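You operate a simulated robot arm through the tools that you are given. There is no shell and no other tool.

Carry out the task below with a simulated robot arm. There is one attempt and no reset: what you move stays moved.

## Task
Unwrap small bobbin L207 and stand it back on the bobbin squares.
Fine: latch the film roll and swing the roller arm ON, wind all film back with the knob; arm OFF before lifting; leave the other bobbins.

It is judged by the outcome, as a careful person would: the job done as asked, and still so three seconds after it is handed in. It fails if anything else is knocked over, pushed out of place, dropped, spilled or broken.

## Robot
A 7-joint arm with a two-finger parallel gripper, fixed in place. Base frame: the origin is on the floor under the middle of its stand, x ahead of it, y to its left, z up; the work surface is at about z = 0.706. Lengths are in m, angles in degrees, forces in N, time in s.
It reaches about 1.372 m from its shoulder. Its first joint turns from -149.0 to 149.0 degrees. Payload 3.43 kg.
Tool frame: the origin (TCP) lies between the finger pads and is the grasp point; the fingertips stand 0.03 m ahead of it; z points along the fingers, y is the line along which they close. Largest opening 0.094 m; finger width 0.028, thickness 0.01; the body of the gripper, 0.05 by 0.096 m, starts 0.055 m behind the TCP.
Orientation is that of the tool frame in the base frame, as a unit quaternion [w, x, y, z]. With the fingers straight down and closing along the base's y, the tool's x points along the base's -x, its y along +y and its z along -z.

## Interface
- The arm moves only by the tool play_rows. Its argument "deltas" is a list of rows, each a list of 7 numbers: the closure in counts, from 0 (fully open) to 255 (shut), then the shift along the tool's x, y, z in m, then the turn, a rotation vector about the tool's x, y, z in degrees. In form: [[hand, x, y, z, rx, ry, rz], ...]. A call has 1 to 20 rows; each row shifts and turns the commanded pose from where the row before left it, along the tool's axes as they then stand. A row lasts 0.2 s, in which the tool goes at most 0.05 m and 8.6 degrees; a call with a longer step from one row to the next is refused whole, and so is a gripper value outside its range. Where a pose cannot be reached the arm comes as near as it can. A force on the tool above 40 N (or 10 N above the force at the start of the call, whichever is more), or a blocked arm, ends the call early, and 0.2 s more pass. Each finger travels about 0.045 m/s and halts on what it meets, pressing with about 22 N; the grip force reading is that of the motor and also rises with nothing between the fingers. The clock runs only during rows and for 0.2 s after the last one: add rows that do not move to give the fingers time. The reply holds the time, the measured pose of the TCP, the force on the tool along the base axes, the opening and the grip force, in the units named above and with some noise, with the torque about the TCP (base axes, N m) and any sound that the robot's microphone picked up.
- Cameras (640 x 400 px; columns grow to the right, rows downward): "scene" is fixed at [0.3985, -0.6523, 1.4769]; the picture's right is [-0.38, 0.93, 0.00], its down [0.87, 0.36, -0.34] and it looks along [-0.32, -0.13, -0.94] (base axes); focal length 369 px, centre (320, 200). "wrist" rides on the gripper at [0.076, 0.014, -0.102] in the tool frame; the picture's right is [-0.18, 0.98, 0.00], its down [-0.75, -0.14, -0.64] and it looks along [-0.63, -0.12, 0.77] (tool axes); focal length 243 px, centre (320, 200). There is no depth. A picture from a camera that has moved, and an enlarged one, comes with that camera's place and axes in the base frame and with its lens.
- snapshot(camera): a new picture of that camera. No time passes.
- enlarge(camera, box): a new picture of the part [left, top, right, bottom] of that camera's present view, enlarged. No time passes.
- close_job(): hands the job in; it is judged then, once.

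Nothing tells you positions but the pictures and the camera data. Unless the task says otherwise, let go and move clear before handing in.

The tools are called after "Call:" as name(argument=value, ...) on one line, values as JSON. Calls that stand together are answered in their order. play_rows: Moves the arm, as the interface text tells. Its arguments: {"type":"object","properties":{"deltas":{"type":"array","items":{"type":"array","items":{"type":"number"}}}},"required":["deltas"]} The other tools are called the same way: snapshot (camera) takes a picture; enlarge (camera, box) takes an enlarged picture of a part of a camera's view; close_job () hands the job in.

At the start:

```text
time: 0.0
ee_pos: [0.1796, -0.6899, 1.0572]
tcp_rot: [0.0, 0.0, 1.0, 0.0]
contact_force: [-0.1, 0.4, -0.3]
wrist_torque: [0.01, -0.01, -0.01]
gripper_width: 0.0938
grip_force: 0.1
```

scene: 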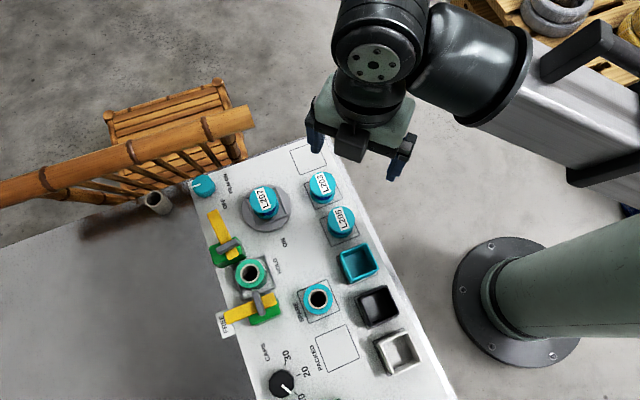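
wrist: 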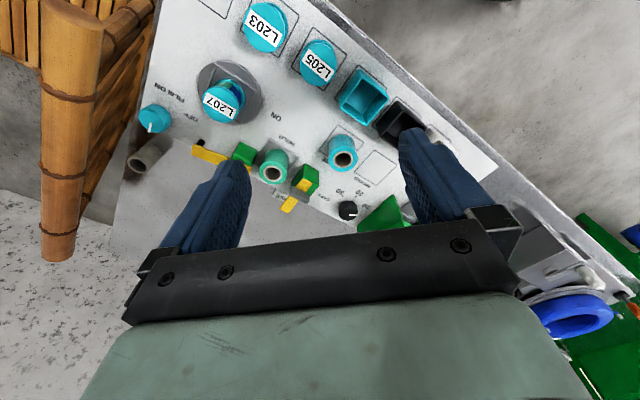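

I see a panel with bobbins L207 (on a round turntable), L203 and L205, a film roll, yellow levers and knobs. I'll look closer before moving anything.

Call:
enlarge(camera="scene", box=[180, 130, 340, 230])

Call:
enlarge(camera="scene", box=[190, 220, 350, 320])

Call:
enlarge(camera="scene", box=[250, 300, 410, 400])

Call:
enlarge(camera="wrist", box=[120, 60, 280, 160])

Call:
enlarge(camera="wrist", box=[230, 120, 390, 220])

```text
4.00 times, centred on (260, 180) of scene
camera zoom: at [0.3985, -0.6523, 1.4769], right [-0.38, 0.93, 0.0], down [0.87, 0.36, -0.34], along [-0.32, -0.13, -0.94], focal length 1477 px, centre (560, 280)
```

zoom: 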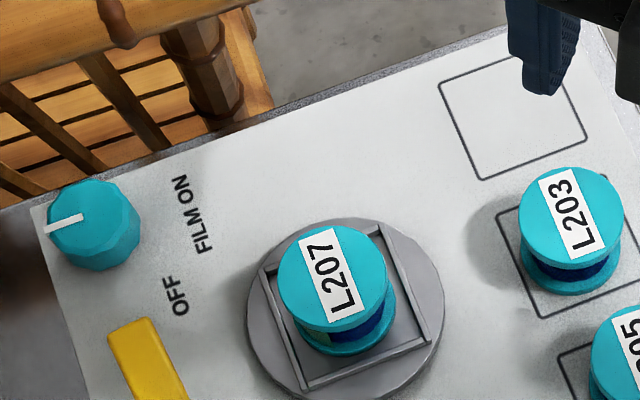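

```text
4.00 times, centred on (270, 270) of scene
camera zoom: at [0.3985, -0.6523, 1.4769], right [-0.38, 0.93, 0.0], down [0.87, 0.36, -0.34], along [-0.32, -0.13, -0.94], focal length 1477 px, centre (520, -80)
```

zoom: 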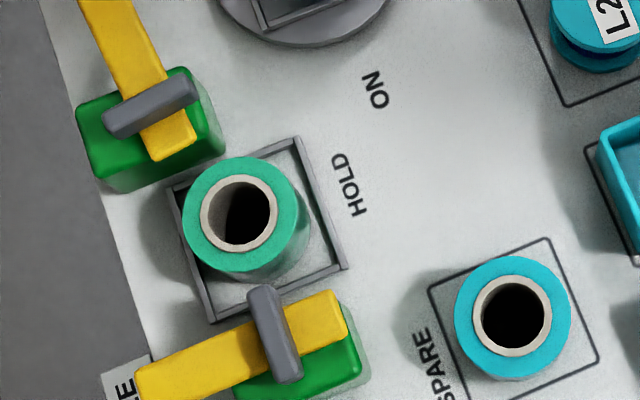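

```text
4.00 times, centred on (330, 350) of scene
camera zoom: at [0.3985, -0.6523, 1.4769], right [-0.38, 0.93, 0.0], down [0.87, 0.36, -0.34], along [-0.32, -0.13, -0.94], focal length 1477 px, centre (280, -400)
```

zoom: 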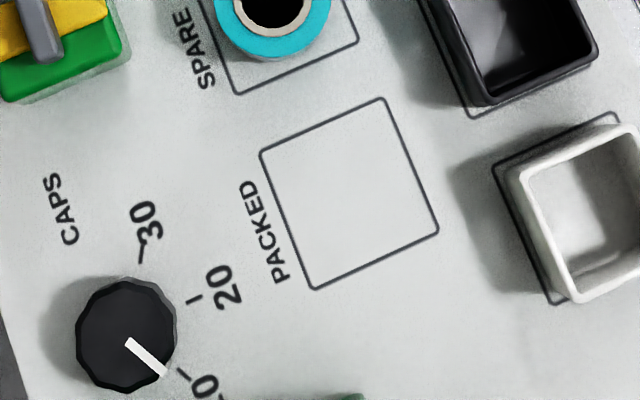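

```text
4.00 times, centred on (200, 110) of wrist
camera zoom: at [0.1033, -0.6769, 1.159], right [0.18, 0.98, 0.0], down [0.75, -0.14, 0.64], along [0.63, -0.12, -0.77], focal length 970 px, centre (800, 560)
```

zoom: 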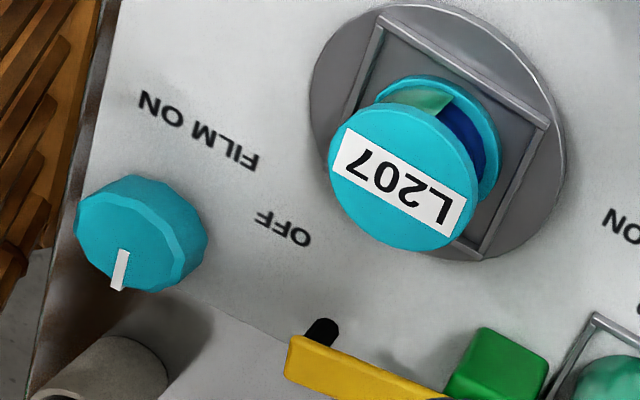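

```text
4.00 times, centred on (310, 170) of wrist
camera zoom: at [0.1033, -0.6769, 1.159], right [0.18, 0.98, 0.0], down [0.75, -0.14, 0.64], along [0.63, -0.12, -0.77], focal length 970 px, centre (360, 320)
```

zoom: 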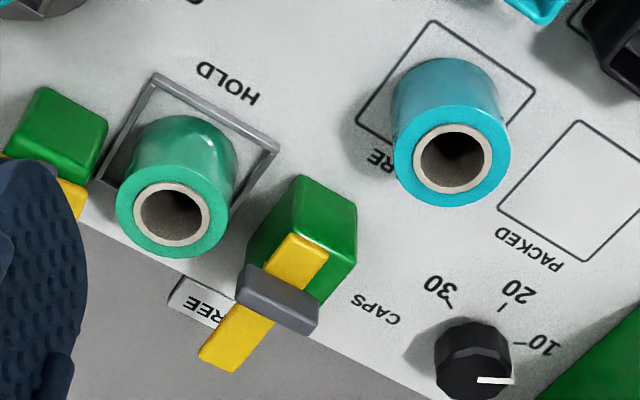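

The scene shows L207 on the turntable at about (0.205, -0.858), its top near z≈0.76. There are two T-handled yellow arms: the roller arm, at OFF, and the film-roll latch, at FREE. I'll move the wrist camera over the mechanism, well above everything, for close-ups.

Call:
play_rows(deltas=[[0, -0.025, -0.0285, 0.008, 0, 0, 0], [0, -0.025, -0.0285, 0.008, 0, 0, 0], [0, -0.025, -0.0285, 0.008, 0, 0, 0], [0, -0.025, -0.0285, 0.008, 0, 0, 0], [0, -0.025, -0.0285, 0.008, 0, 0, 0], [0, -0.025, -0.0285, 0.008, 0, 0, 0], [0, 0, 0, 0, 0, 0, 0]])

Call:
snapshot(camera="wrist")

Call:
snapshot(camera="scene")

```text
time: 1.6
ee_pos: [0.3296, -0.8614, 1.0082]
tcp_rot: [-0.001, -0.001, 1.0, 0.0]
contact_force: [0.1, 0.5, 0.1]
wrist_torque: [0.01, 0.01, 0.0]
gripper_width: 0.0941
grip_force: 0.0
```

```text
taken
camera wrist: at [0.2536, -0.8484, 1.1104], right [0.18, 0.98, 0.0], down [0.75, -0.14, 0.64], along [0.63, -0.12, -0.77], focal length 243 px, centre (320, 200)
```

wrist: 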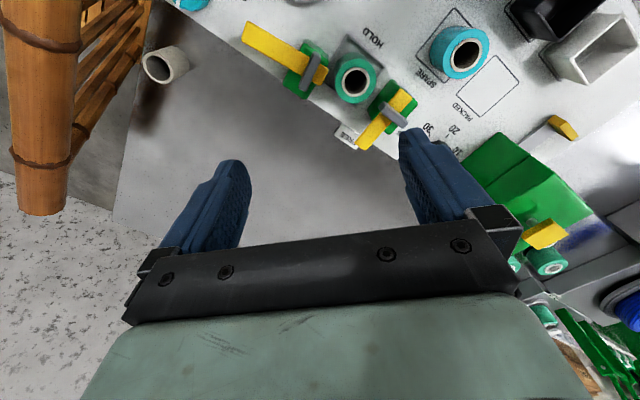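

```text
taken
```

scene: 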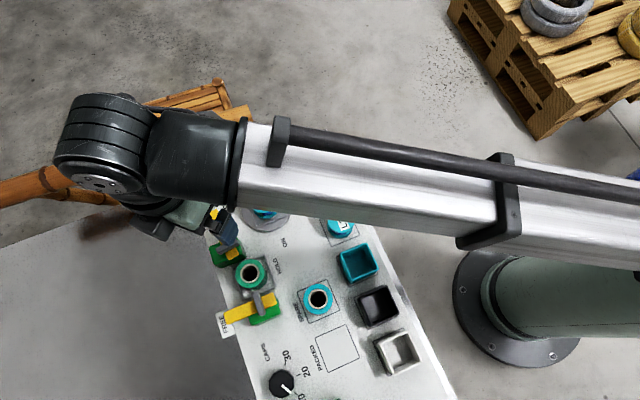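

The roll and both arms show in the upper part of the wrist view, so I'll enlarge that region.

Call:
enlarge(camera="wrist", box=[230, 0, 470, 150])

Call:
enlarge(camera="wrist", box=[440, 90, 640, 215])

Call:
enlarge(camera="wrist", box=[480, 180, 640, 280])

```text
2.67 times, centred on (350, 75) of wrist
camera zoom: at [0.2536, -0.8484, 1.1104], right [0.18, 0.98, 0.0], down [0.75, -0.14, 0.64], along [0.63, -0.12, -0.77], focal length 647 px, centre (240, 533)
```

zoom: 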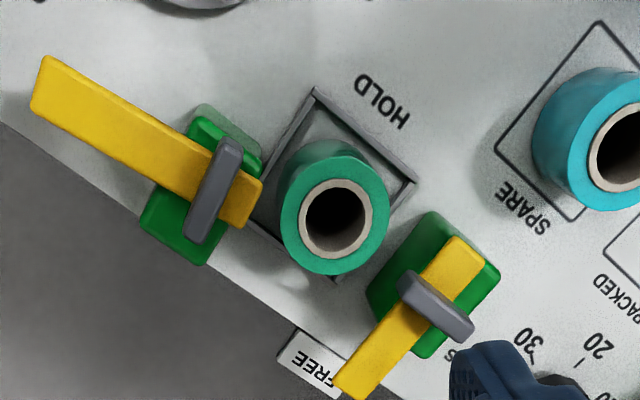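

```text
3.20 times, centred on (540, 152) of wrist
camera zoom: at [0.2536, -0.8484, 1.1104], right [0.18, 0.98, 0.0], down [0.75, -0.14, 0.64], along [0.63, -0.12, -0.77], focal length 776 px, centre (-384, 352)
```

zoom: 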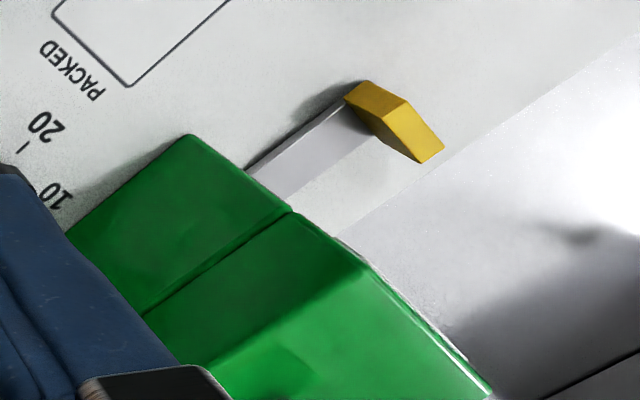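

```text
4.00 times, centred on (560, 230) of wrist
camera zoom: at [0.2536, -0.8484, 1.1104], right [0.18, 0.98, 0.0], down [0.75, -0.14, 0.64], along [0.63, -0.12, -0.77], focal length 970 px, centre (-640, 80)
```

zoom: 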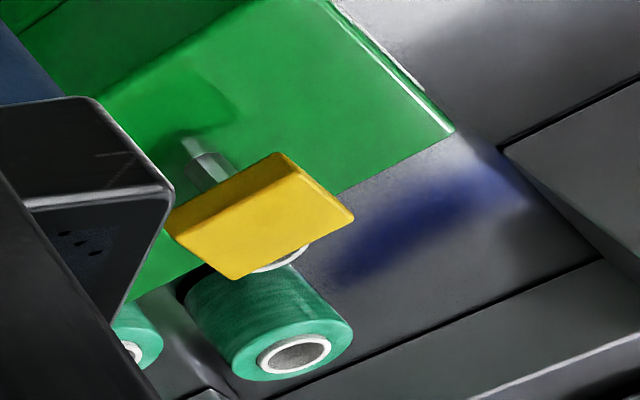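

The tops of both handles come out near z≈0.783. The roller arm's pivot is at about (0.320, -0.876), and the latch's at about (0.393, -0.774). Next I'll get a lower, tilted view to judge how tall the handles are and what sits beneath the arms.

Call:
play_rows(deltas=[[0, 0.023, -0.006, 0.0345, 0, 0, 0], [0, 0.023, -0.006, 0.0345, 0, 0, 0], [0, 0.023, -0.006, 0.0345, 0, 0, 0], [0, 0.023, -0.006, 0.0345, 0, 0, 0], [0, 0, 0, 0, 0, -7.5, 0], [0, 0, 0, 0, 0, -7.5, 0], [0, 0, 0, 0, 0, -7.5, 0], [0, 0, 0, 0, 0, -7.5, 0], [0, 0, 0, 0, 0, 0, 0]])

Call:
snapshot(camera="wrist")

```text
time: 3.6
ee_pos: [0.2396, -0.8852, 0.871]
tcp_rot: [0.259, 0.001, 0.966, 0.0]
contact_force: [-0.3, -0.2, 0.6]
wrist_torque: [0.03, 0.01, 0.02]
gripper_width: 0.094
grip_force: 0.0
```

```text
taken
camera wrist: at [0.1208, -0.8714, 0.9214], right [0.16, 0.98, 0.09], down [0.33, -0.14, 0.93], along [0.93, -0.12, -0.35], focal length 243 px, centre (320, 200)
```

wrist: 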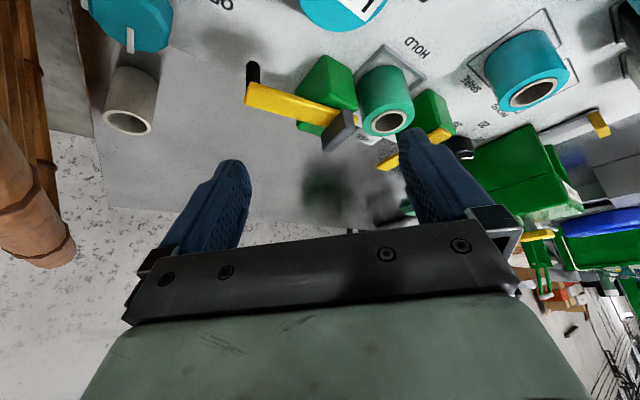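

Call:
enlarge(camera="wrist", box=[230, 30, 390, 160])

Call:
enlarge(camera="wrist", box=[340, 50, 500, 180])

Call:
enlarge(camera="wrist", box=[80, 0, 400, 160])

```text
3.08 times, centred on (310, 95) of wrist
camera zoom: at [0.1208, -0.8714, 0.9214], right [0.16, 0.98, 0.09], down [0.33, -0.14, 0.93], along [0.93, -0.12, -0.35], focal length 746 px, centre (351, 523)
```

zoom: 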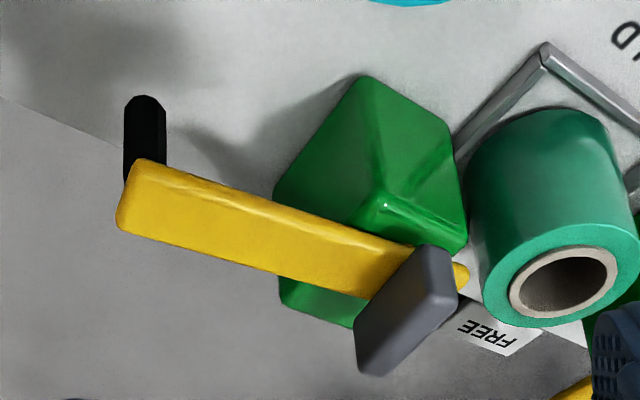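

```text
3.08 times, centred on (420, 115) of wrist
camera zoom: at [0.1208, -0.8714, 0.9214], right [0.16, 0.98, 0.09], down [0.33, -0.14, 0.93], along [0.93, -0.12, -0.35], focal length 746 px, centre (12, 462)
```

zoom: 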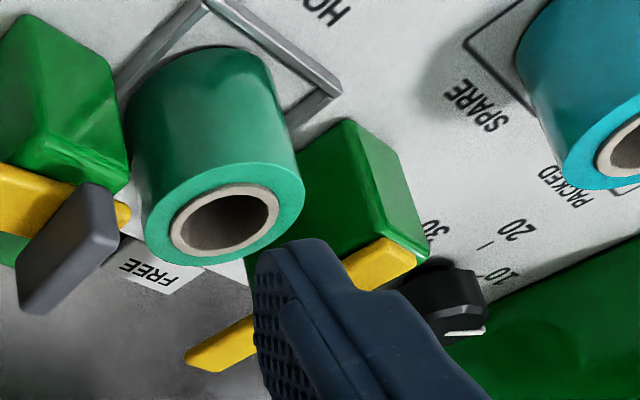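

```text
2.00 times, centred on (240, 80) of wrist
camera zoom: at [0.1208, -0.8714, 0.9214], right [0.16, 0.98, 0.09], down [0.33, -0.14, 0.93], along [0.93, -0.12, -0.35], focal length 485 px, centre (480, 440)
```

zoom: 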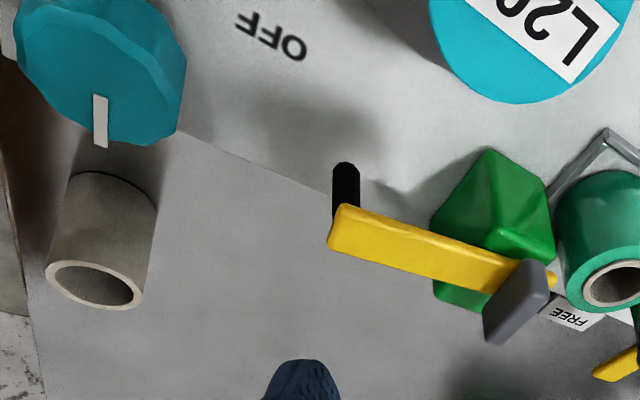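

Call:
enlarge(camera="wrist", box=[300, 95, 364, 135])

Call:
enlarge(camera="wrist", box=[90, 0, 190, 62])

Call:
enlarge(camera="scene", box=[190, 220, 270, 270])

```text
10.00 times, centred on (332, 115) of wrist
camera zoom: at [0.1208, -0.8714, 0.9214], right [0.16, 0.98, 0.09], down [0.33, -0.14, 0.93], along [0.93, -0.12, -0.35], focal length 2426 px, centre (200, 1050)
```

zoom: 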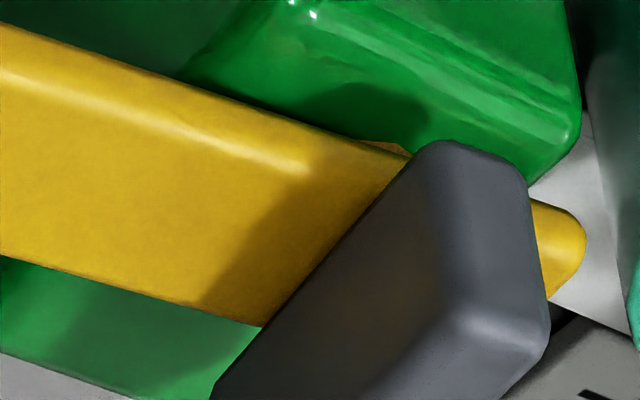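

```text
6.40 times, centred on (140, 31) of wrist
camera zoom: at [0.1208, -0.8714, 0.9214], right [0.16, 0.98, 0.09], down [0.33, -0.14, 0.93], along [0.93, -0.12, -0.35], focal length 1553 px, centre (1472, 1282)
```

zoom: 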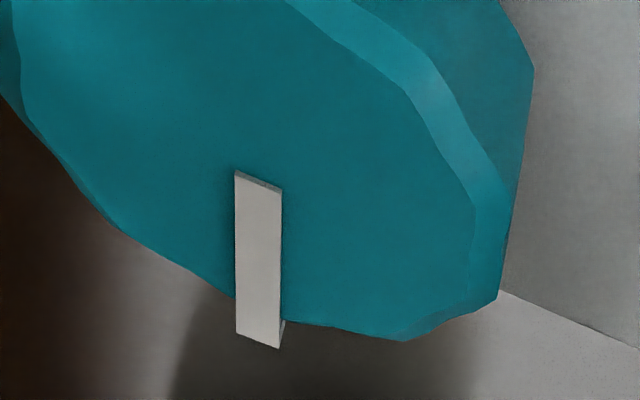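

```text
8.00 times, centred on (230, 245) of scene
camera zoom: at [0.3985, -0.6523, 1.4769], right [-0.38, 0.93, 0.0], down [0.87, 0.36, -0.34], along [-0.32, -0.13, -0.94], focal length 2953 px, centre (1040, -160)
```

zoom: 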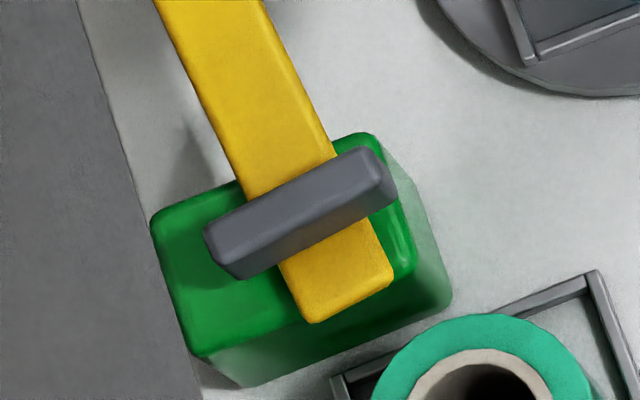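

The handles stand about 19 mm above arms whose tops are near z≈0.766, and a black roller pin hangs under the roller arm's tip. I'll go above the latch handle with the fingers turned to close across it and check alignment before descending.

Call:
play_rows(deltas=[[0, 0, 0, 0, 0, 7.5, 0], [0, 0, 0, 0, 0, 7.5, 0], [0, 0, 0, 0, 0, 7.5, 0], [0, 0, 0, 0, 0, 7.5, 0], [0, -0.0306, 0.0223, -0.004, 0, 0, 0], [0, -0.0306, 0.0223, -0.004, 0, 0, 0], [0, -0.0306, 0.0223, -0.004, 0, 0, 0], [0, -0.0306, 0.0223, -0.004, 0, 0, 0], [0, -0.0306, 0.0223, -0.004, 0, 0, 0], [0, 0, 0, 0, 0, 0, -7.5], [0, 0, 0, 0, 0, 0, -7.5], [0, 0, 0, 0, 0, 0, -7.5], [0, 0, 0, 0, 0, 0, -7.5], [0, 0, 0, 0, 0, 0, -7.5], [0, 0, 0, 0, 0, 0, -7.5], [0, 0, 0, 0, 0, 0, 0]])

Call:
snapshot(camera="wrist")

Call:
snapshot(camera="scene")

```text
time: 7.0
ee_pos: [0.3914, -0.7739, 0.8905]
tcp_rot: [-0.001, -0.384, 0.923, 0.001]
contact_force: [-0.6, -0.3, 0.2]
wrist_torque: [0.01, 0.01, 0.01]
gripper_width: 0.0938
grip_force: 0.1
```

```text
taken
camera wrist: at [0.3267, -0.8184, 0.9927], right [-0.57, 0.82, 0.0], down [0.63, 0.43, 0.64], along [0.53, 0.36, -0.77], focal length 243 px, centre (320, 200)
```

wrist: 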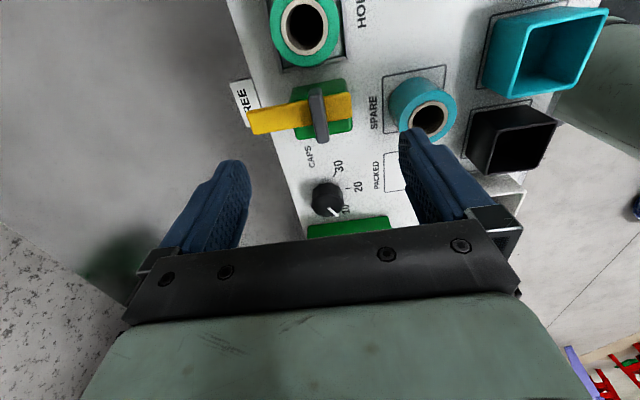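

```text
taken
```

scene: 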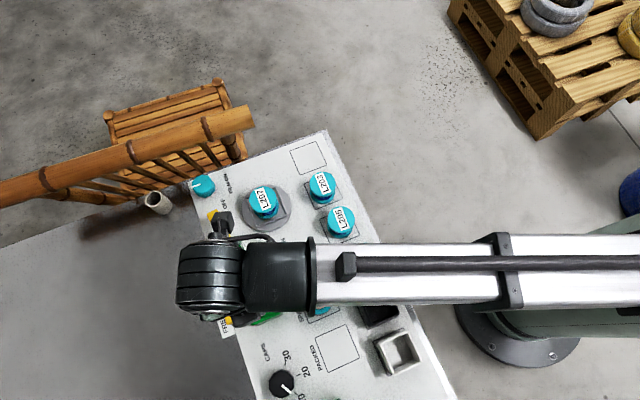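

Call:
enlarge(camera="wrist", box=[230, 60, 390, 160])

Call:
enlarge(camera="wrist", box=[220, 0, 460, 150])

```text
4.00 times, centred on (310, 110) of wrist
camera zoom: at [0.3267, -0.8184, 0.9927], right [-0.57, 0.82, 0.0], down [0.63, 0.43, 0.64], along [0.53, 0.36, -0.77], focal length 970 px, centre (360, 560)
```

zoom: 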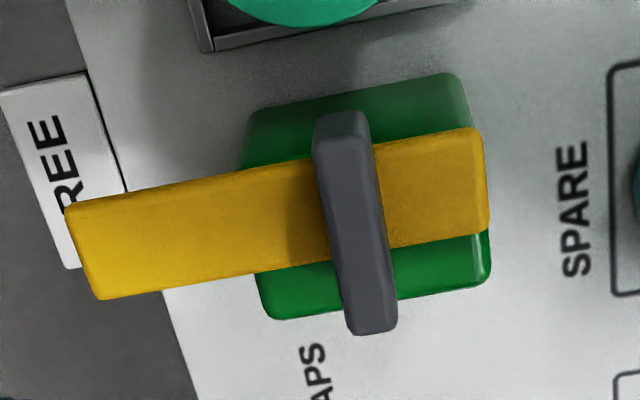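

```text
2.67 times, centred on (340, 75) of wrist
camera zoom: at [0.3267, -0.8184, 0.9927], right [-0.57, 0.82, 0.0], down [0.63, 0.43, 0.64], along [0.53, 0.36, -0.77], focal length 647 px, centre (267, 533)
```

zoom: 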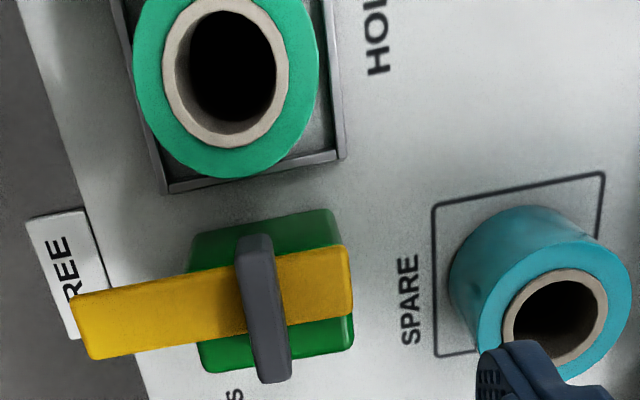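

The tool axis is almost exactly over the latch handle, about 3.5 mm off along its length. I'll partly close the fingers and descend to just above the yellow arm, straddling the handle.

Call:
play_rows(deltas=[[140, -0.0035, 0, 0, 0, 0, 0], [140, 0, 0, 0.0, 0, 0, 0], [140, 0, 0, 0.02, 0, 0, 0], [140, 0, 0, 0.02, 0, 0, 0], [140, 0, 0, 0.02, 0, 0, 0], [140, 0, 0, 0.0155, 0, 0, 0], [140, 0, 0, 0.01, 0, 0, 0], [140, 0, 0, 0, 0, 0, 0]])

Call:
snapshot(camera="wrist")

Call:
enlarge(camera="wrist", box=[230, 90, 410, 200])

```text
time: 8.8
ee_pos: [0.3918, -0.7709, 0.8055]
tcp_rot: [0.0, -0.384, 0.923, 0.0]
contact_force: [-1.2, 0.4, -0.1]
wrist_torque: [-0.01, -0.01, -0.03]
gripper_width: 0.0422
grip_force: 0.1
```

```text
taken
camera wrist: at [0.3282, -0.8162, 0.9076], right [-0.56, 0.83, 0.0], down [0.63, 0.43, 0.64], along [0.53, 0.36, -0.77], focal length 243 px, centre (320, 200)
```

wrist: 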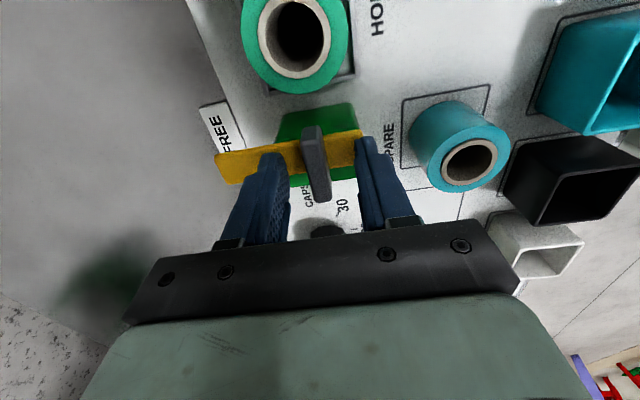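

```text
3.56 times, centred on (320, 145) of wrist
camera zoom: at [0.3282, -0.8162, 0.9076], right [-0.56, 0.83, 0.0], down [0.63, 0.43, 0.64], along [0.53, 0.36, -0.77], focal length 863 px, centre (320, 396)
```

zoom: 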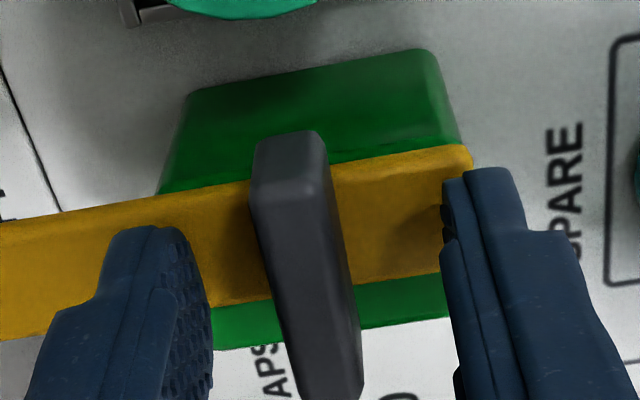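

The fingers straddle the handle and are roughly centred on it. I'll lower 5 mm more and close.

Call:
play_rows(deltas=[[140, 0, 0, 0.005, 0, 0, 0], [140, 0, 0, 0, 0, 0, 0], [200, 0, 0, 0, 0, 0, 0], [255, 0, 0, 0, 0, 0, 0], [255, 0, 0, 0, 0, 0, 0], [255, 0, 0, 0, 0, 0, 0]])

Call:
enlarge(camera="wrist", box=[230, 90, 410, 200])

```text
time: 10.2
ee_pos: [0.394, -0.773, 0.8013]
tcp_rot: [0.001, -0.382, 0.924, -0.001]
contact_force: [9.4, -8.6, 17.2]
wrist_torque: [0.52, 0.17, 0.0]
gripper_width: 0.0124
grip_force: 21.9
```

```text
3.56 times, centred on (320, 145) of wrist
camera zoom: at [0.329, -0.8167, 0.9032], right [-0.57, 0.82, 0.0], down [0.63, 0.43, 0.64], along [0.53, 0.36, -0.77], focal length 863 px, centre (320, 396)
```

zoom: 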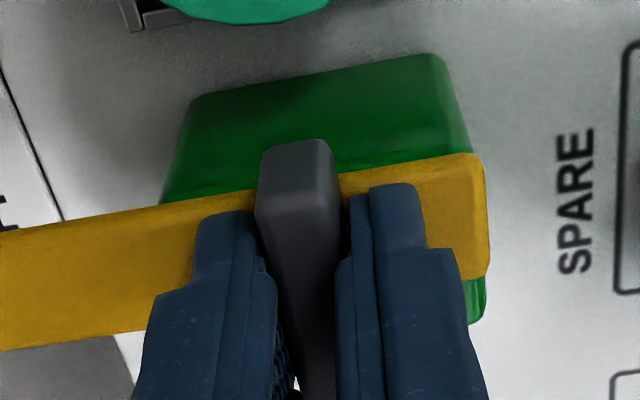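

The handle is gripped at 12.4 mm wide. The fingertips lightly touch the arm and I'm about 3 mm off in the closing direction, so I'll relieve both offsets.

Call:
play_rows(deltas=[[255, 0, -0.003, -0.002, 0, 0, 0], [255, 0, 0, 0, 0, 0, 0]])

```text
time: 10.8
ee_pos: [0.394, -0.7726, 0.8006]
tcp_rot: [-0.001, -0.382, 0.924, 0.002]
contact_force: [-4.1, 6.9, -8.5]
wrist_torque: [-0.93, 0.0, 0.03]
gripper_width: 0.012
grip_force: 44.9
```

Call:
play_rows(deltas=[[255, 0, 0.001, 0.001, 0, 0, 4], [255, 0, 0, 0, 0, 0, 5], [255, 0, 0, 0, 0, 0, 5], [255, 0, 0, 0, 0, 0, 0]])

Call:
enlarge(camera="wrist", box=[200, 40, 440, 190])

```text
time: 11.8
ee_pos: [0.3948, -0.7729, 0.8027]
tcp_rot: [0.0, -0.267, 0.964, 0.0]
contact_force: [-10.4, 4.5, 1.1]
wrist_torque: [0.51, -0.46, 0.03]
gripper_width: 0.0118
grip_force: 44.6
```

```text
2.67 times, centred on (320, 115) of wrist
camera zoom: at [0.3207, -0.8002, 0.9032], right [-0.35, 0.94, 0.0], down [0.72, 0.27, 0.64], along [0.6, 0.22, -0.77], focal length 647 px, centre (320, 427)
```

zoom: 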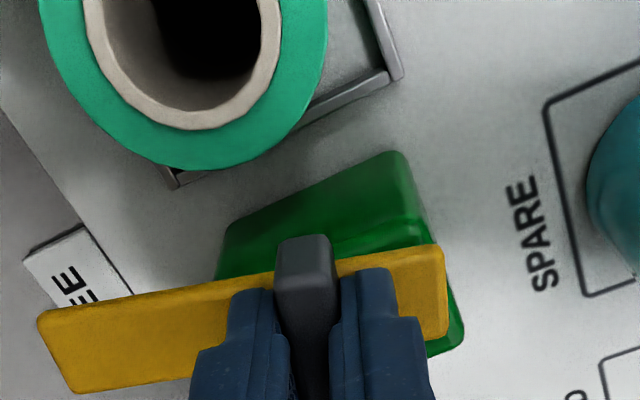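

The latch arm turns with the handle toward the film roll. I'll continue.

Call:
play_rows(deltas=[[255, 0, 0, 0, 0, 0, 5], [255, 0, 0, 0, 0, 0, 5], [255, 0, 0, 0, 0, 0, 5], [255, 0, 0, 0, 0, 0, 5], [255, 0, 0, 0, 0, 0, 5], [255, 0, 0, 0, 0, 0, 5], [255, 0, 0, 0, 0, 0, 0]])

Call:
enlarge(camera="wrist", box=[200, 0, 440, 190])

```text
time: 13.4
ee_pos: [0.394, -0.7722, 0.8]
tcp_rot: [0.0, -0.007, 1.0, 0.001]
contact_force: [-17.9, 11.0, -10.7]
wrist_torque: [0.01, -0.84, -0.02]
gripper_width: 0.0119
grip_force: 45.5
```

```text
2.11 times, centred on (320, 95) of wrist
camera zoom: at [0.317, -0.7602, 0.9033], right [0.17, 0.99, 0.0], down [0.76, -0.13, 0.64], along [0.63, -0.11, -0.77], focal length 511 px, centre (320, 421)
```

zoom: 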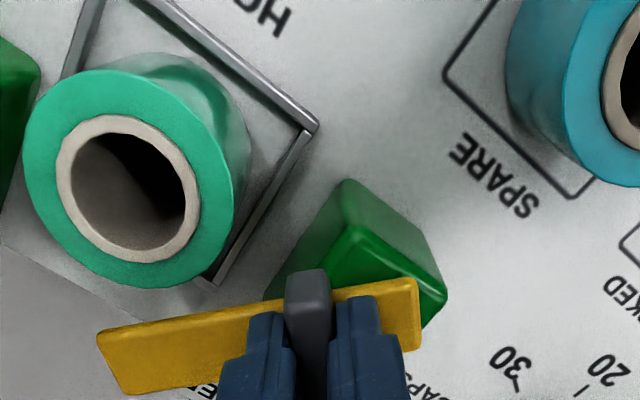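

It's about halfway, at 44°. I'll relieve a lateral load of about 20 N and keep turning.

Call:
play_rows(deltas=[[255, 0.0025, 0.0015, 0.001, 0, 0, 0], [255, 0, 0, 0, 0, 0, 4], [255, 0, 0, 0, 0, 0, 5], [255, 0, 0, 0, 0, 0, 5], [255, 0, 0, 0, 0, 0, 5], [255, 0, 0, 0, 0, 0, 0]])

Call:
enlarge(camera="wrist", box=[200, 0, 440, 190])

```text
time: 14.8
ee_pos: [0.3937, -0.7721, 0.802]
tcp_rot: [0.001, 0.157, 0.988, 0.0]
contact_force: [18.3, -7.9, 15.7]
wrist_torque: [0.1, -0.25, 0.01]
gripper_width: 0.0115
grip_force: 45.1
```

```text
2.11 times, centred on (320, 95) of wrist
camera zoom: at [0.3248, -0.7355, 0.9028], right [0.48, 0.88, 0.0], down [0.67, -0.37, 0.65], along [0.57, -0.31, -0.76], focal length 511 px, centre (320, 421)
```

zoom: 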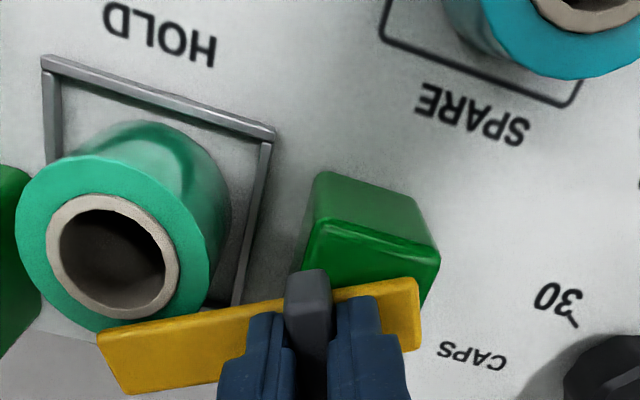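

Call:
play_rows(deltas=[[255, -0.0014, -0.0002, -0.001, 0, 0, 0], [255, 0, 0, 0, 0, 0, 4], [255, 0, 0, 0, 0, 0, 4], [255, 0, 0, 0, 0, 0, 4], [255, 0, 0, 0, 0, 0, 0]])

Call:
enlarge(camera="wrist", box=[200, 0, 440, 190])

```text
time: 16.0
ee_pos: [0.3936, -0.7712, 0.8]
tcp_rot: [0.0, 0.261, 0.965, 0.0]
contact_force: [15.6, -4.0, -4.9]
wrist_torque: [-0.83, -1.36, 0.01]
gripper_width: 0.0119
grip_force: 44.8
```

```text
2.11 times, centred on (320, 95) of wrist
camera zoom: at [0.3345, -0.7223, 0.9032], right [0.65, 0.76, 0.0], down [0.58, -0.5, 0.64], along [0.49, -0.42, -0.77], focal length 511 px, centre (320, 421)
```

zoom: 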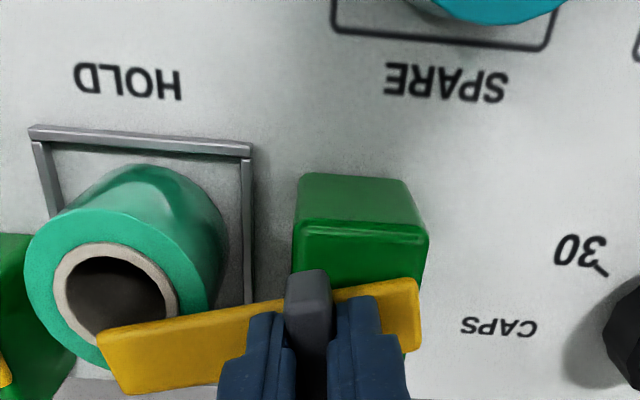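

Call:
play_rows(deltas=[[255, -0.001, 0.0002, 0, 0, 0, 0], [255, 0, 0, 0, 0, 0, 4], [255, 0, 0, 0, 0, 0, 4], [255, 0, 0, 0, 0, 0, 4], [255, 0, 0, 0, 0, 0, 3], [255, 0, 0, 0, 0, 0, 0]])

Call:
enlarge(camera="wrist", box=[200, 0, 440, 190])

```text
time: 17.4
ee_pos: [0.3945, -0.7712, 0.8008]
tcp_rot: [0.0, 0.384, 0.923, 0.001]
contact_force: [4.4, 6.4, -2.2]
wrist_torque: [0.25, 0.01, 0.05]
gripper_width: 0.0116
grip_force: 44.9
```

```text
2.11 times, centred on (320, 95) of wrist
camera zoom: at [0.3499, -0.7088, 0.9033], right [0.83, 0.56, 0.0], down [0.43, -0.63, 0.64], along [0.36, -0.53, -0.77], focal length 511 px, centre (320, 421)
```

zoom: 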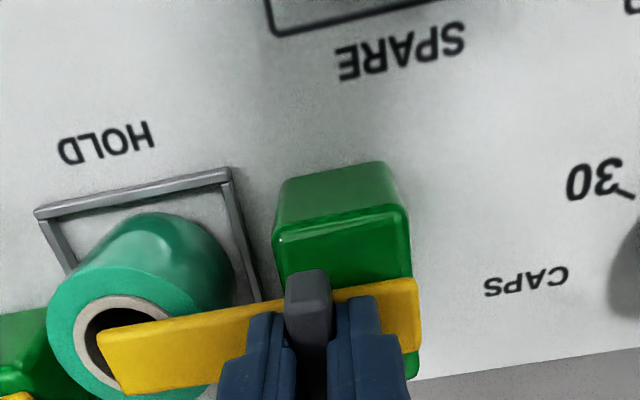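

The latch arm now lies over the film roll, at about 90°. I'll turn a few degrees more to feel for a stop.

Call:
play_rows(deltas=[[255, 0, 0, 0, 0, 0, 3], [255, 0, 0, 0, 0, 0, 3], [255, 0, 0, 0, 0, 0, 0]])

Call:
enlarge(camera="wrist", box=[200, 0, 440, 190])

```text
time: 18.2
ee_pos: [0.3947, -0.7712, 0.8011]
tcp_rot: [-0.001, 0.431, 0.902, 0.001]
contact_force: [-2.5, 9.3, -14.5]
wrist_torque: [0.21, 0.12, 1.51]
gripper_width: 0.0142
grip_force: 44.8
```

```text
2.11 times, centred on (320, 95) of wrist
camera zoom: at [0.3571, -0.705, 0.9034], right [0.88, 0.48, 0.0], down [0.37, -0.68, 0.64], along [0.3, -0.56, -0.77], focal length 511 px, centre (320, 421)
```

zoom: 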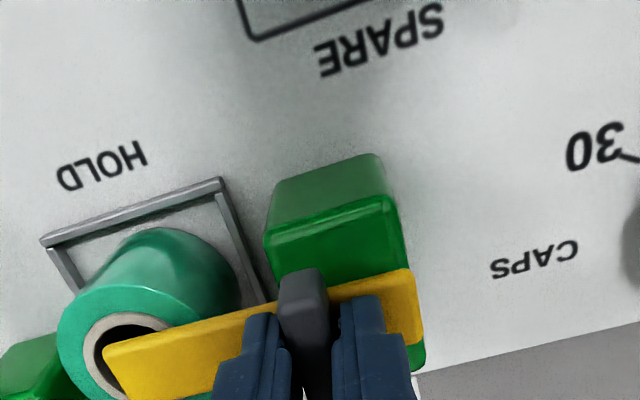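

The torque jumped to 1.5 N·m and the handle stopped at about 90°, so that is the HOLD stop. I'll ease back to square, open and lift, then check it stays.

Call:
play_rows(deltas=[[255, 0, 0, 0, 0, 0, -4], [200, 0, 0, 0, 0, 0, 0], [150, 0, 0, 0, 0, 0, 0], [150, 0, 0, 0, 0, 0, 0], [150, 0, 0, -0.02, 0, 0, 0], [150, 0, 0, -0.03, 0, 0, 0], [150, 0, 0, -0.03, 0, 0, 0], [150, 0, 0, -0.03, 0, 0, 0], [100, 0, 0, 0, 0, 0, 0]])

Call:
snapshot(camera="wrist")

```text
time: 20.2
ee_pos: [0.3953, -0.7711, 0.9109]
tcp_rot: [0.0, 0.398, 0.917, 0.0]
contact_force: [0.4, -0.1, 0.0]
wrist_torque: [0.02, 0.03, -0.01]
gripper_width: 0.0569
grip_force: 0.0
```

```text
taken
camera wrist: at [0.3531, -0.7073, 1.0136], right [0.84, 0.54, 0.0], down [0.41, -0.65, 0.64], along [0.34, -0.54, -0.77], focal length 243 px, centre (320, 200)
```

wrist: 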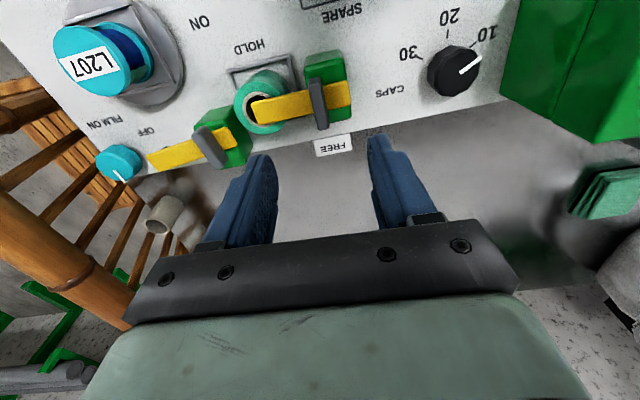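

The latch stays over the roll. Next I'll look at the turntable, roller arm and knob from here.

Call:
enlarge(camera="wrist", box=[40, 0, 280, 200])

Call:
enlarge(camera="wrist", box=[220, 30, 380, 150])

Call:
enlarge(camera="wrist", box=[70, 100, 170, 200])

```text
2.00 times, centred on (160, 100) of wrist
camera zoom: at [0.3531, -0.7073, 1.0136], right [0.84, 0.54, 0.0], down [0.41, -0.65, 0.64], along [0.34, -0.54, -0.77], focal length 485 px, centre (640, 400)
```

zoom: 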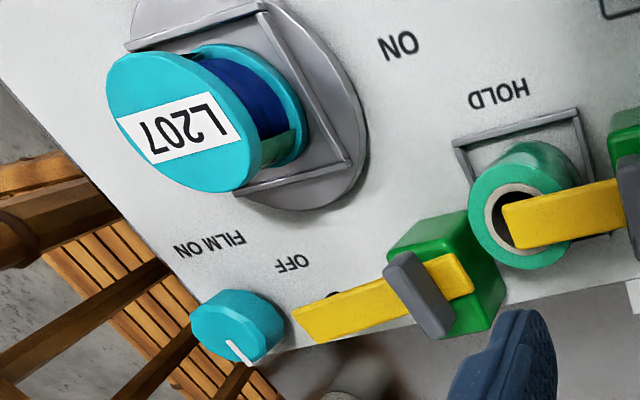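

```text
3.33 times, centred on (300, 90) of wrist
camera zoom: at [0.3531, -0.7073, 1.0136], right [0.84, 0.54, 0.0], down [0.41, -0.65, 0.64], along [0.34, -0.54, -0.77], focal length 809 px, centre (387, 567)
```

zoom: 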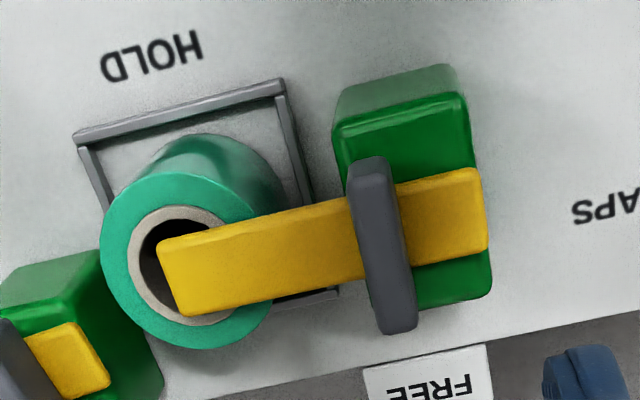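

```text
4.00 times, centred on (120, 150) of wrist
camera zoom: at [0.3531, -0.7073, 1.0136], right [0.84, 0.54, 0.0], down [0.41, -0.65, 0.64], along [0.34, -0.54, -0.77], focal length 970 px, centre (1120, 400)
```

zoom: 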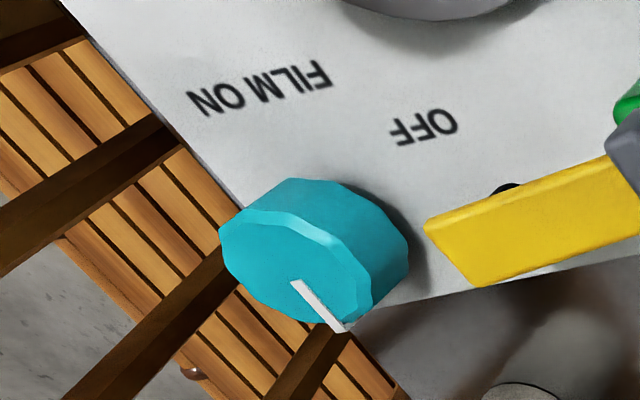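

Next is the roller arm. In free air above its pivot I'll first test whether the wrist can turn through the whole swing range.

Call:
play_rows(deltas=[[140, -0.0078, -0.0414, 0, 0, 0, 0], [140, -0.0078, -0.0414, 0, 0, 0, 0], [140, -0.0078, -0.0414, 0, 0, 0, 0], [140, 0, 0, 0, 0, 0, 8], [140, 0, 0, 0, 0, 0, 8], [140, 0, 0, 0, 0, 0, 8], [140, 0, 0, 0, 0, 0, 8], [140, 0, 0, 0, 0, 0, 8], [140, 0, 0, 0, 0, 0, 8], [140, 0, 0, 0, 0, 0, 8], [140, 0, 0, 0, 0, 0, 8], [140, 0, 0, 0, 0, 0, 8], [140, 0, 0, 0, 0, 0, 8], [140, 0, 0, 0, 0, 0, 8], [140, 0, 0, 0, 0, 0, 0]])

Call:
snapshot(camera="wrist")

Call:
snapshot(camera="scene")

```text
time: 23.4
ee_pos: [0.3196, -0.8734, 0.9114]
tcp_rot: [0.0, 0.924, 0.382, 0.001]
contact_force: [0.0, -0.5, 1.1]
wrist_torque: [-0.02, 0.01, 0.02]
gripper_width: 0.0424
grip_force: 0.0
```

```text
taken
camera wrist: at [0.3827, -0.8313, 1.013], right [0.56, -0.83, 0.0], down [-0.63, -0.43, 0.64], along [-0.53, -0.36, -0.77], focal length 243 px, centre (320, 200)
```

wrist: 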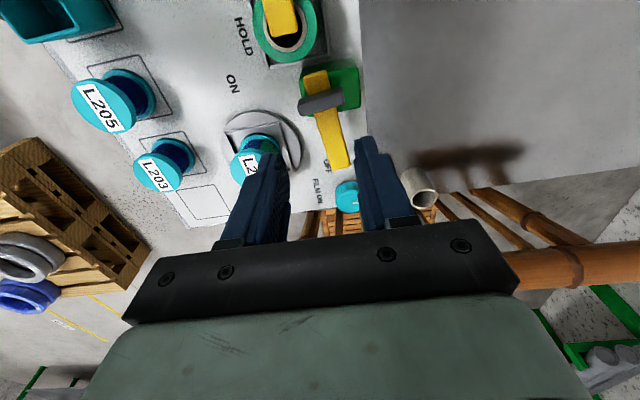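

```text
taken
```

scene: 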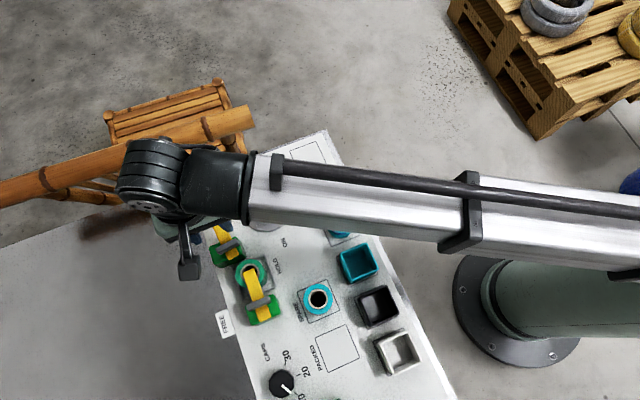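

The wrist covers the full swing range. I'll zoom in on the roller arm handle for alignment.

Call:
enlarge(camera="wrist", box=[240, 50, 400, 170])

Call:
enlarge(camera="wrist", box=[70, 60, 350, 230])

```text
3.33 times, centred on (320, 110) of wrist
camera zoom: at [0.3827, -0.8313, 1.013], right [0.56, -0.83, 0.0], down [-0.63, -0.43, 0.64], along [-0.53, -0.36, -0.77], focal length 809 px, centre (320, 500)
```

zoom: 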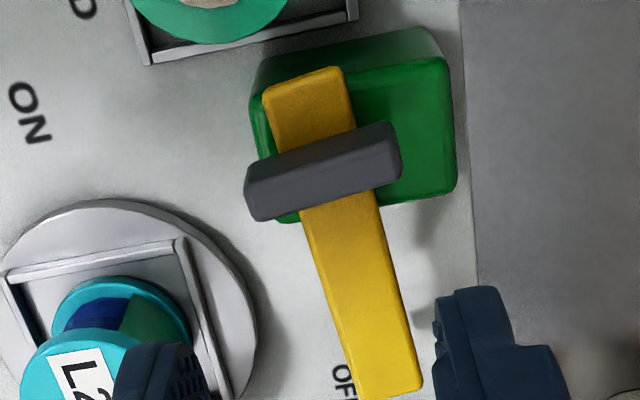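

```text
2.29 times, centred on (210, 145) of wrist
camera zoom: at [0.3827, -0.8313, 1.013], right [0.56, -0.83, 0.0], down [-0.63, -0.43, 0.64], along [-0.53, -0.36, -0.77], focal length 555 px, centre (571, 326)
```

zoom: 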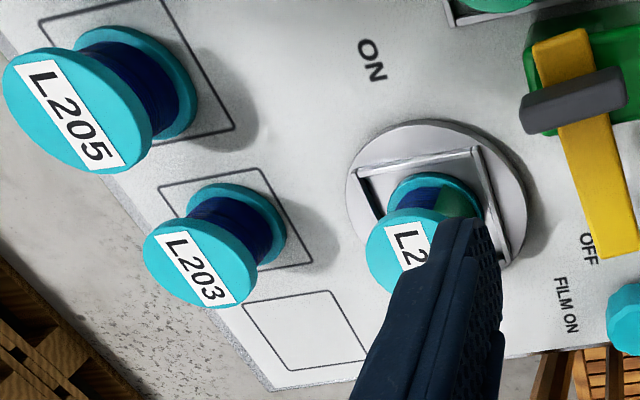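

The handle sits at about (0.3215, -0.874), at -40°. I'll rotate back so the fingers close along the arm at 50°, then lower around the handle.

Call:
play_rows(deltas=[[140, 0, 0, 0, 0, 0, -8], [140, 0, 0, 0, 0, 0, -8], [140, 0, 0, 0, 0, 0, -8], [140, 0, 0, 0, 0, 0, -8], [140, 0, 0, 0, 0, 0, -8], [140, 0, 0, 0, 0, 0, -8], [140, 0, 0, 0, 0, 0, -8], [140, 0, 0, 0, 0, 0, -8], [140, 0, 0, 0, 0, 0, -8], [140, 0, 0, 0, 0, 0, -8], [140, 0, 0, 0, 0, 0, -8], [140, 0, 0, 0, 0, 0, -7], [140, -0.0019, 0.0008, 0, 0, 0, 0], [140, 0, 0, 0.04, 0, 0, 0], [140, 0, 0, 0.04, 0, 0, 0], [140, 0, 0, 0.018, 0, 0, 0], [140, 0, 0, 0, 0, 0, 0]])

Call:
enlarge(camera="wrist", box=[230, 90, 410, 200])

```text
time: 27.0
ee_pos: [0.3232, -0.8744, 0.811]
tcp_rot: [0.0, 0.342, 0.94, 0.0]
contact_force: [-0.1, 0.4, -0.4]
wrist_torque: [0.0, -0.03, -0.01]
gripper_width: 0.0422
grip_force: 0.1
```

```text
3.56 times, centred on (320, 145) of wrist
camera zoom: at [0.272, -0.8151, 0.9147], right [0.77, 0.63, 0.0], down [0.49, -0.59, 0.64], along [0.41, -0.5, -0.77], focal length 863 px, centre (320, 396)
```

zoom: 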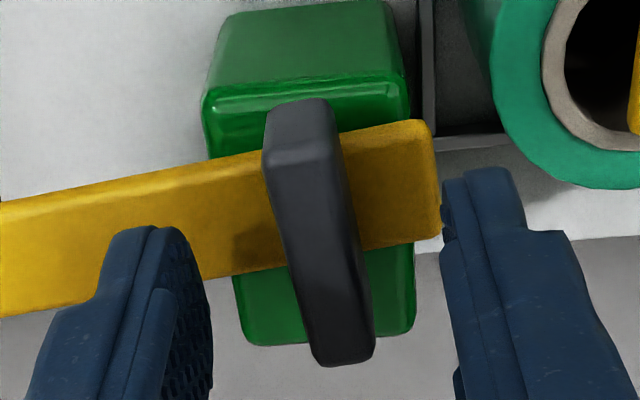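

Alignment is good. I'll lower 9 mm and close on the handle.

Call:
play_rows(deltas=[[140, 0.001, 0, 0.004, 0, 0, 0], [140, 0, 0, 0.0045, 0, 0, 0], [200, 0, 0, 0, 0, 0, 0], [255, 0, 0, 0, 0, 0, 0], [255, 0, 0, 0, 0, 0, 0], [255, 0, 0, 0, 0, 0, 0]])

```text
time: 28.4
ee_pos: [0.3225, -0.8737, 0.8037]
tcp_rot: [0.001, 0.342, 0.94, 0.001]
contact_force: [6.5, 6.5, 1.5]
wrist_torque: [0.06, -0.18, 0.01]
gripper_width: 0.0119
grip_force: 44.6
```

Gripped cleanly. Now I'll swing the roller arm toward ON, clockwise seen from above.

Call:
play_rows(deltas=[[255, 0, 0.0006, 0, 0, 0, 3], [255, 0, 0, 0, 0, 0, 5], [255, 0, 0, 0, 0, 0, 5], [255, 0, 0, 0, 0, 0, 5], [255, 0, 0, 0, 0, 0, 5], [255, 0, 0, 0, 0, 0, 0]])

Call:
snapshot(camera="wrist")

Call:
snapshot(camera="scene")

```text
time: 29.8
ee_pos: [0.3209, -0.8742, 0.8045]
tcp_rot: [0.0, 0.523, 0.852, 0.0]
contact_force: [9.7, -0.6, -7.7]
wrist_torque: [0.09, -0.16, 0.03]
gripper_width: 0.0116
grip_force: 44.9
```

```text
taken
camera wrist: at [0.2994, -0.8003, 0.9066], right [0.96, 0.28, 0.0], down [0.22, -0.74, 0.64], along [0.18, -0.62, -0.77], focal length 243 px, centre (320, 200)
```

wrist: 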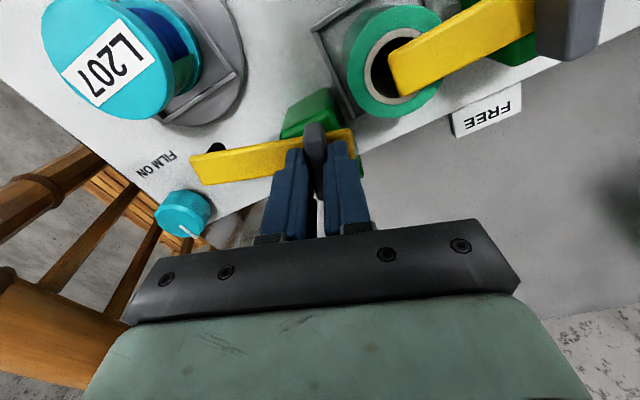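

```text
taken
```

scene: 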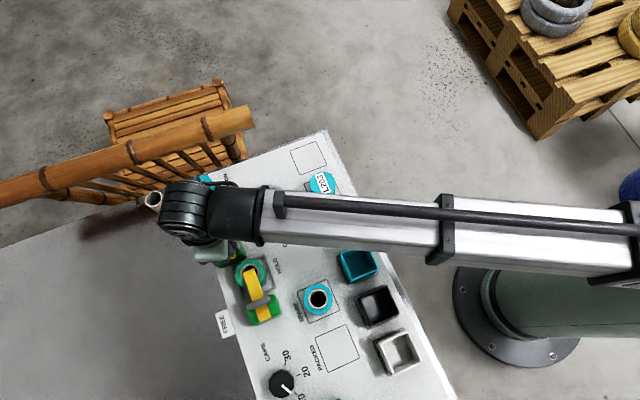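

The arm is following and is now at about 207°. I'll continue a bit, then check the pin's clearance to L207.

Call:
play_rows(deltas=[[255, -0.0004, 0.0004, 0.0005, 0, 0, 3], [255, 0, 0, 0, 0, 0, 4], [255, 0, 0, 0, 0, 0, 4], [255, 0, 0, 0, 0, 0, 4], [255, 0, 0, 0, 0, 0, 0]])

Call:
snapshot(camera="wrist")

Call:
enlarge(camera="wrist", box=[80, 0, 340, 190])

```text
time: 31.0
ee_pos: [0.3213, -0.8745, 0.8045]
tcp_rot: [-0.001, 0.629, 0.777, 0.0]
contact_force: [6.5, -2.3, 0.6]
wrist_torque: [0.01, -0.17, 0.0]
gripper_width: 0.0118
grip_force: 45.0
```

```text
taken
camera wrist: at [0.3194, -0.7972, 0.9065], right [1.0, 0.02, 0.0], down [0.02, -0.77, 0.64], along [0.01, -0.64, -0.77], focal length 243 px, centre (320, 200)
```

wrist: 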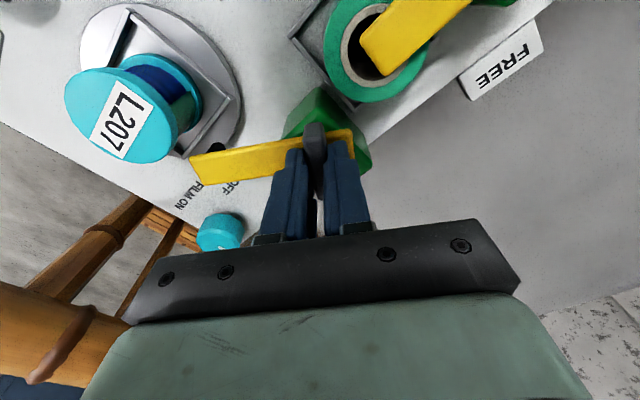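

```text
2.11 times, centred on (210, 95) of wrist
camera zoom: at [0.3194, -0.7972, 0.9065], right [1.0, 0.02, 0.0], down [0.02, -0.77, 0.64], along [0.01, -0.64, -0.77], focal length 511 px, centre (552, 421)
```

zoom: 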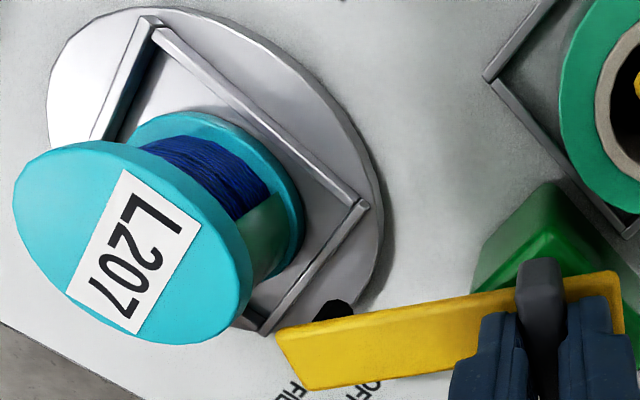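

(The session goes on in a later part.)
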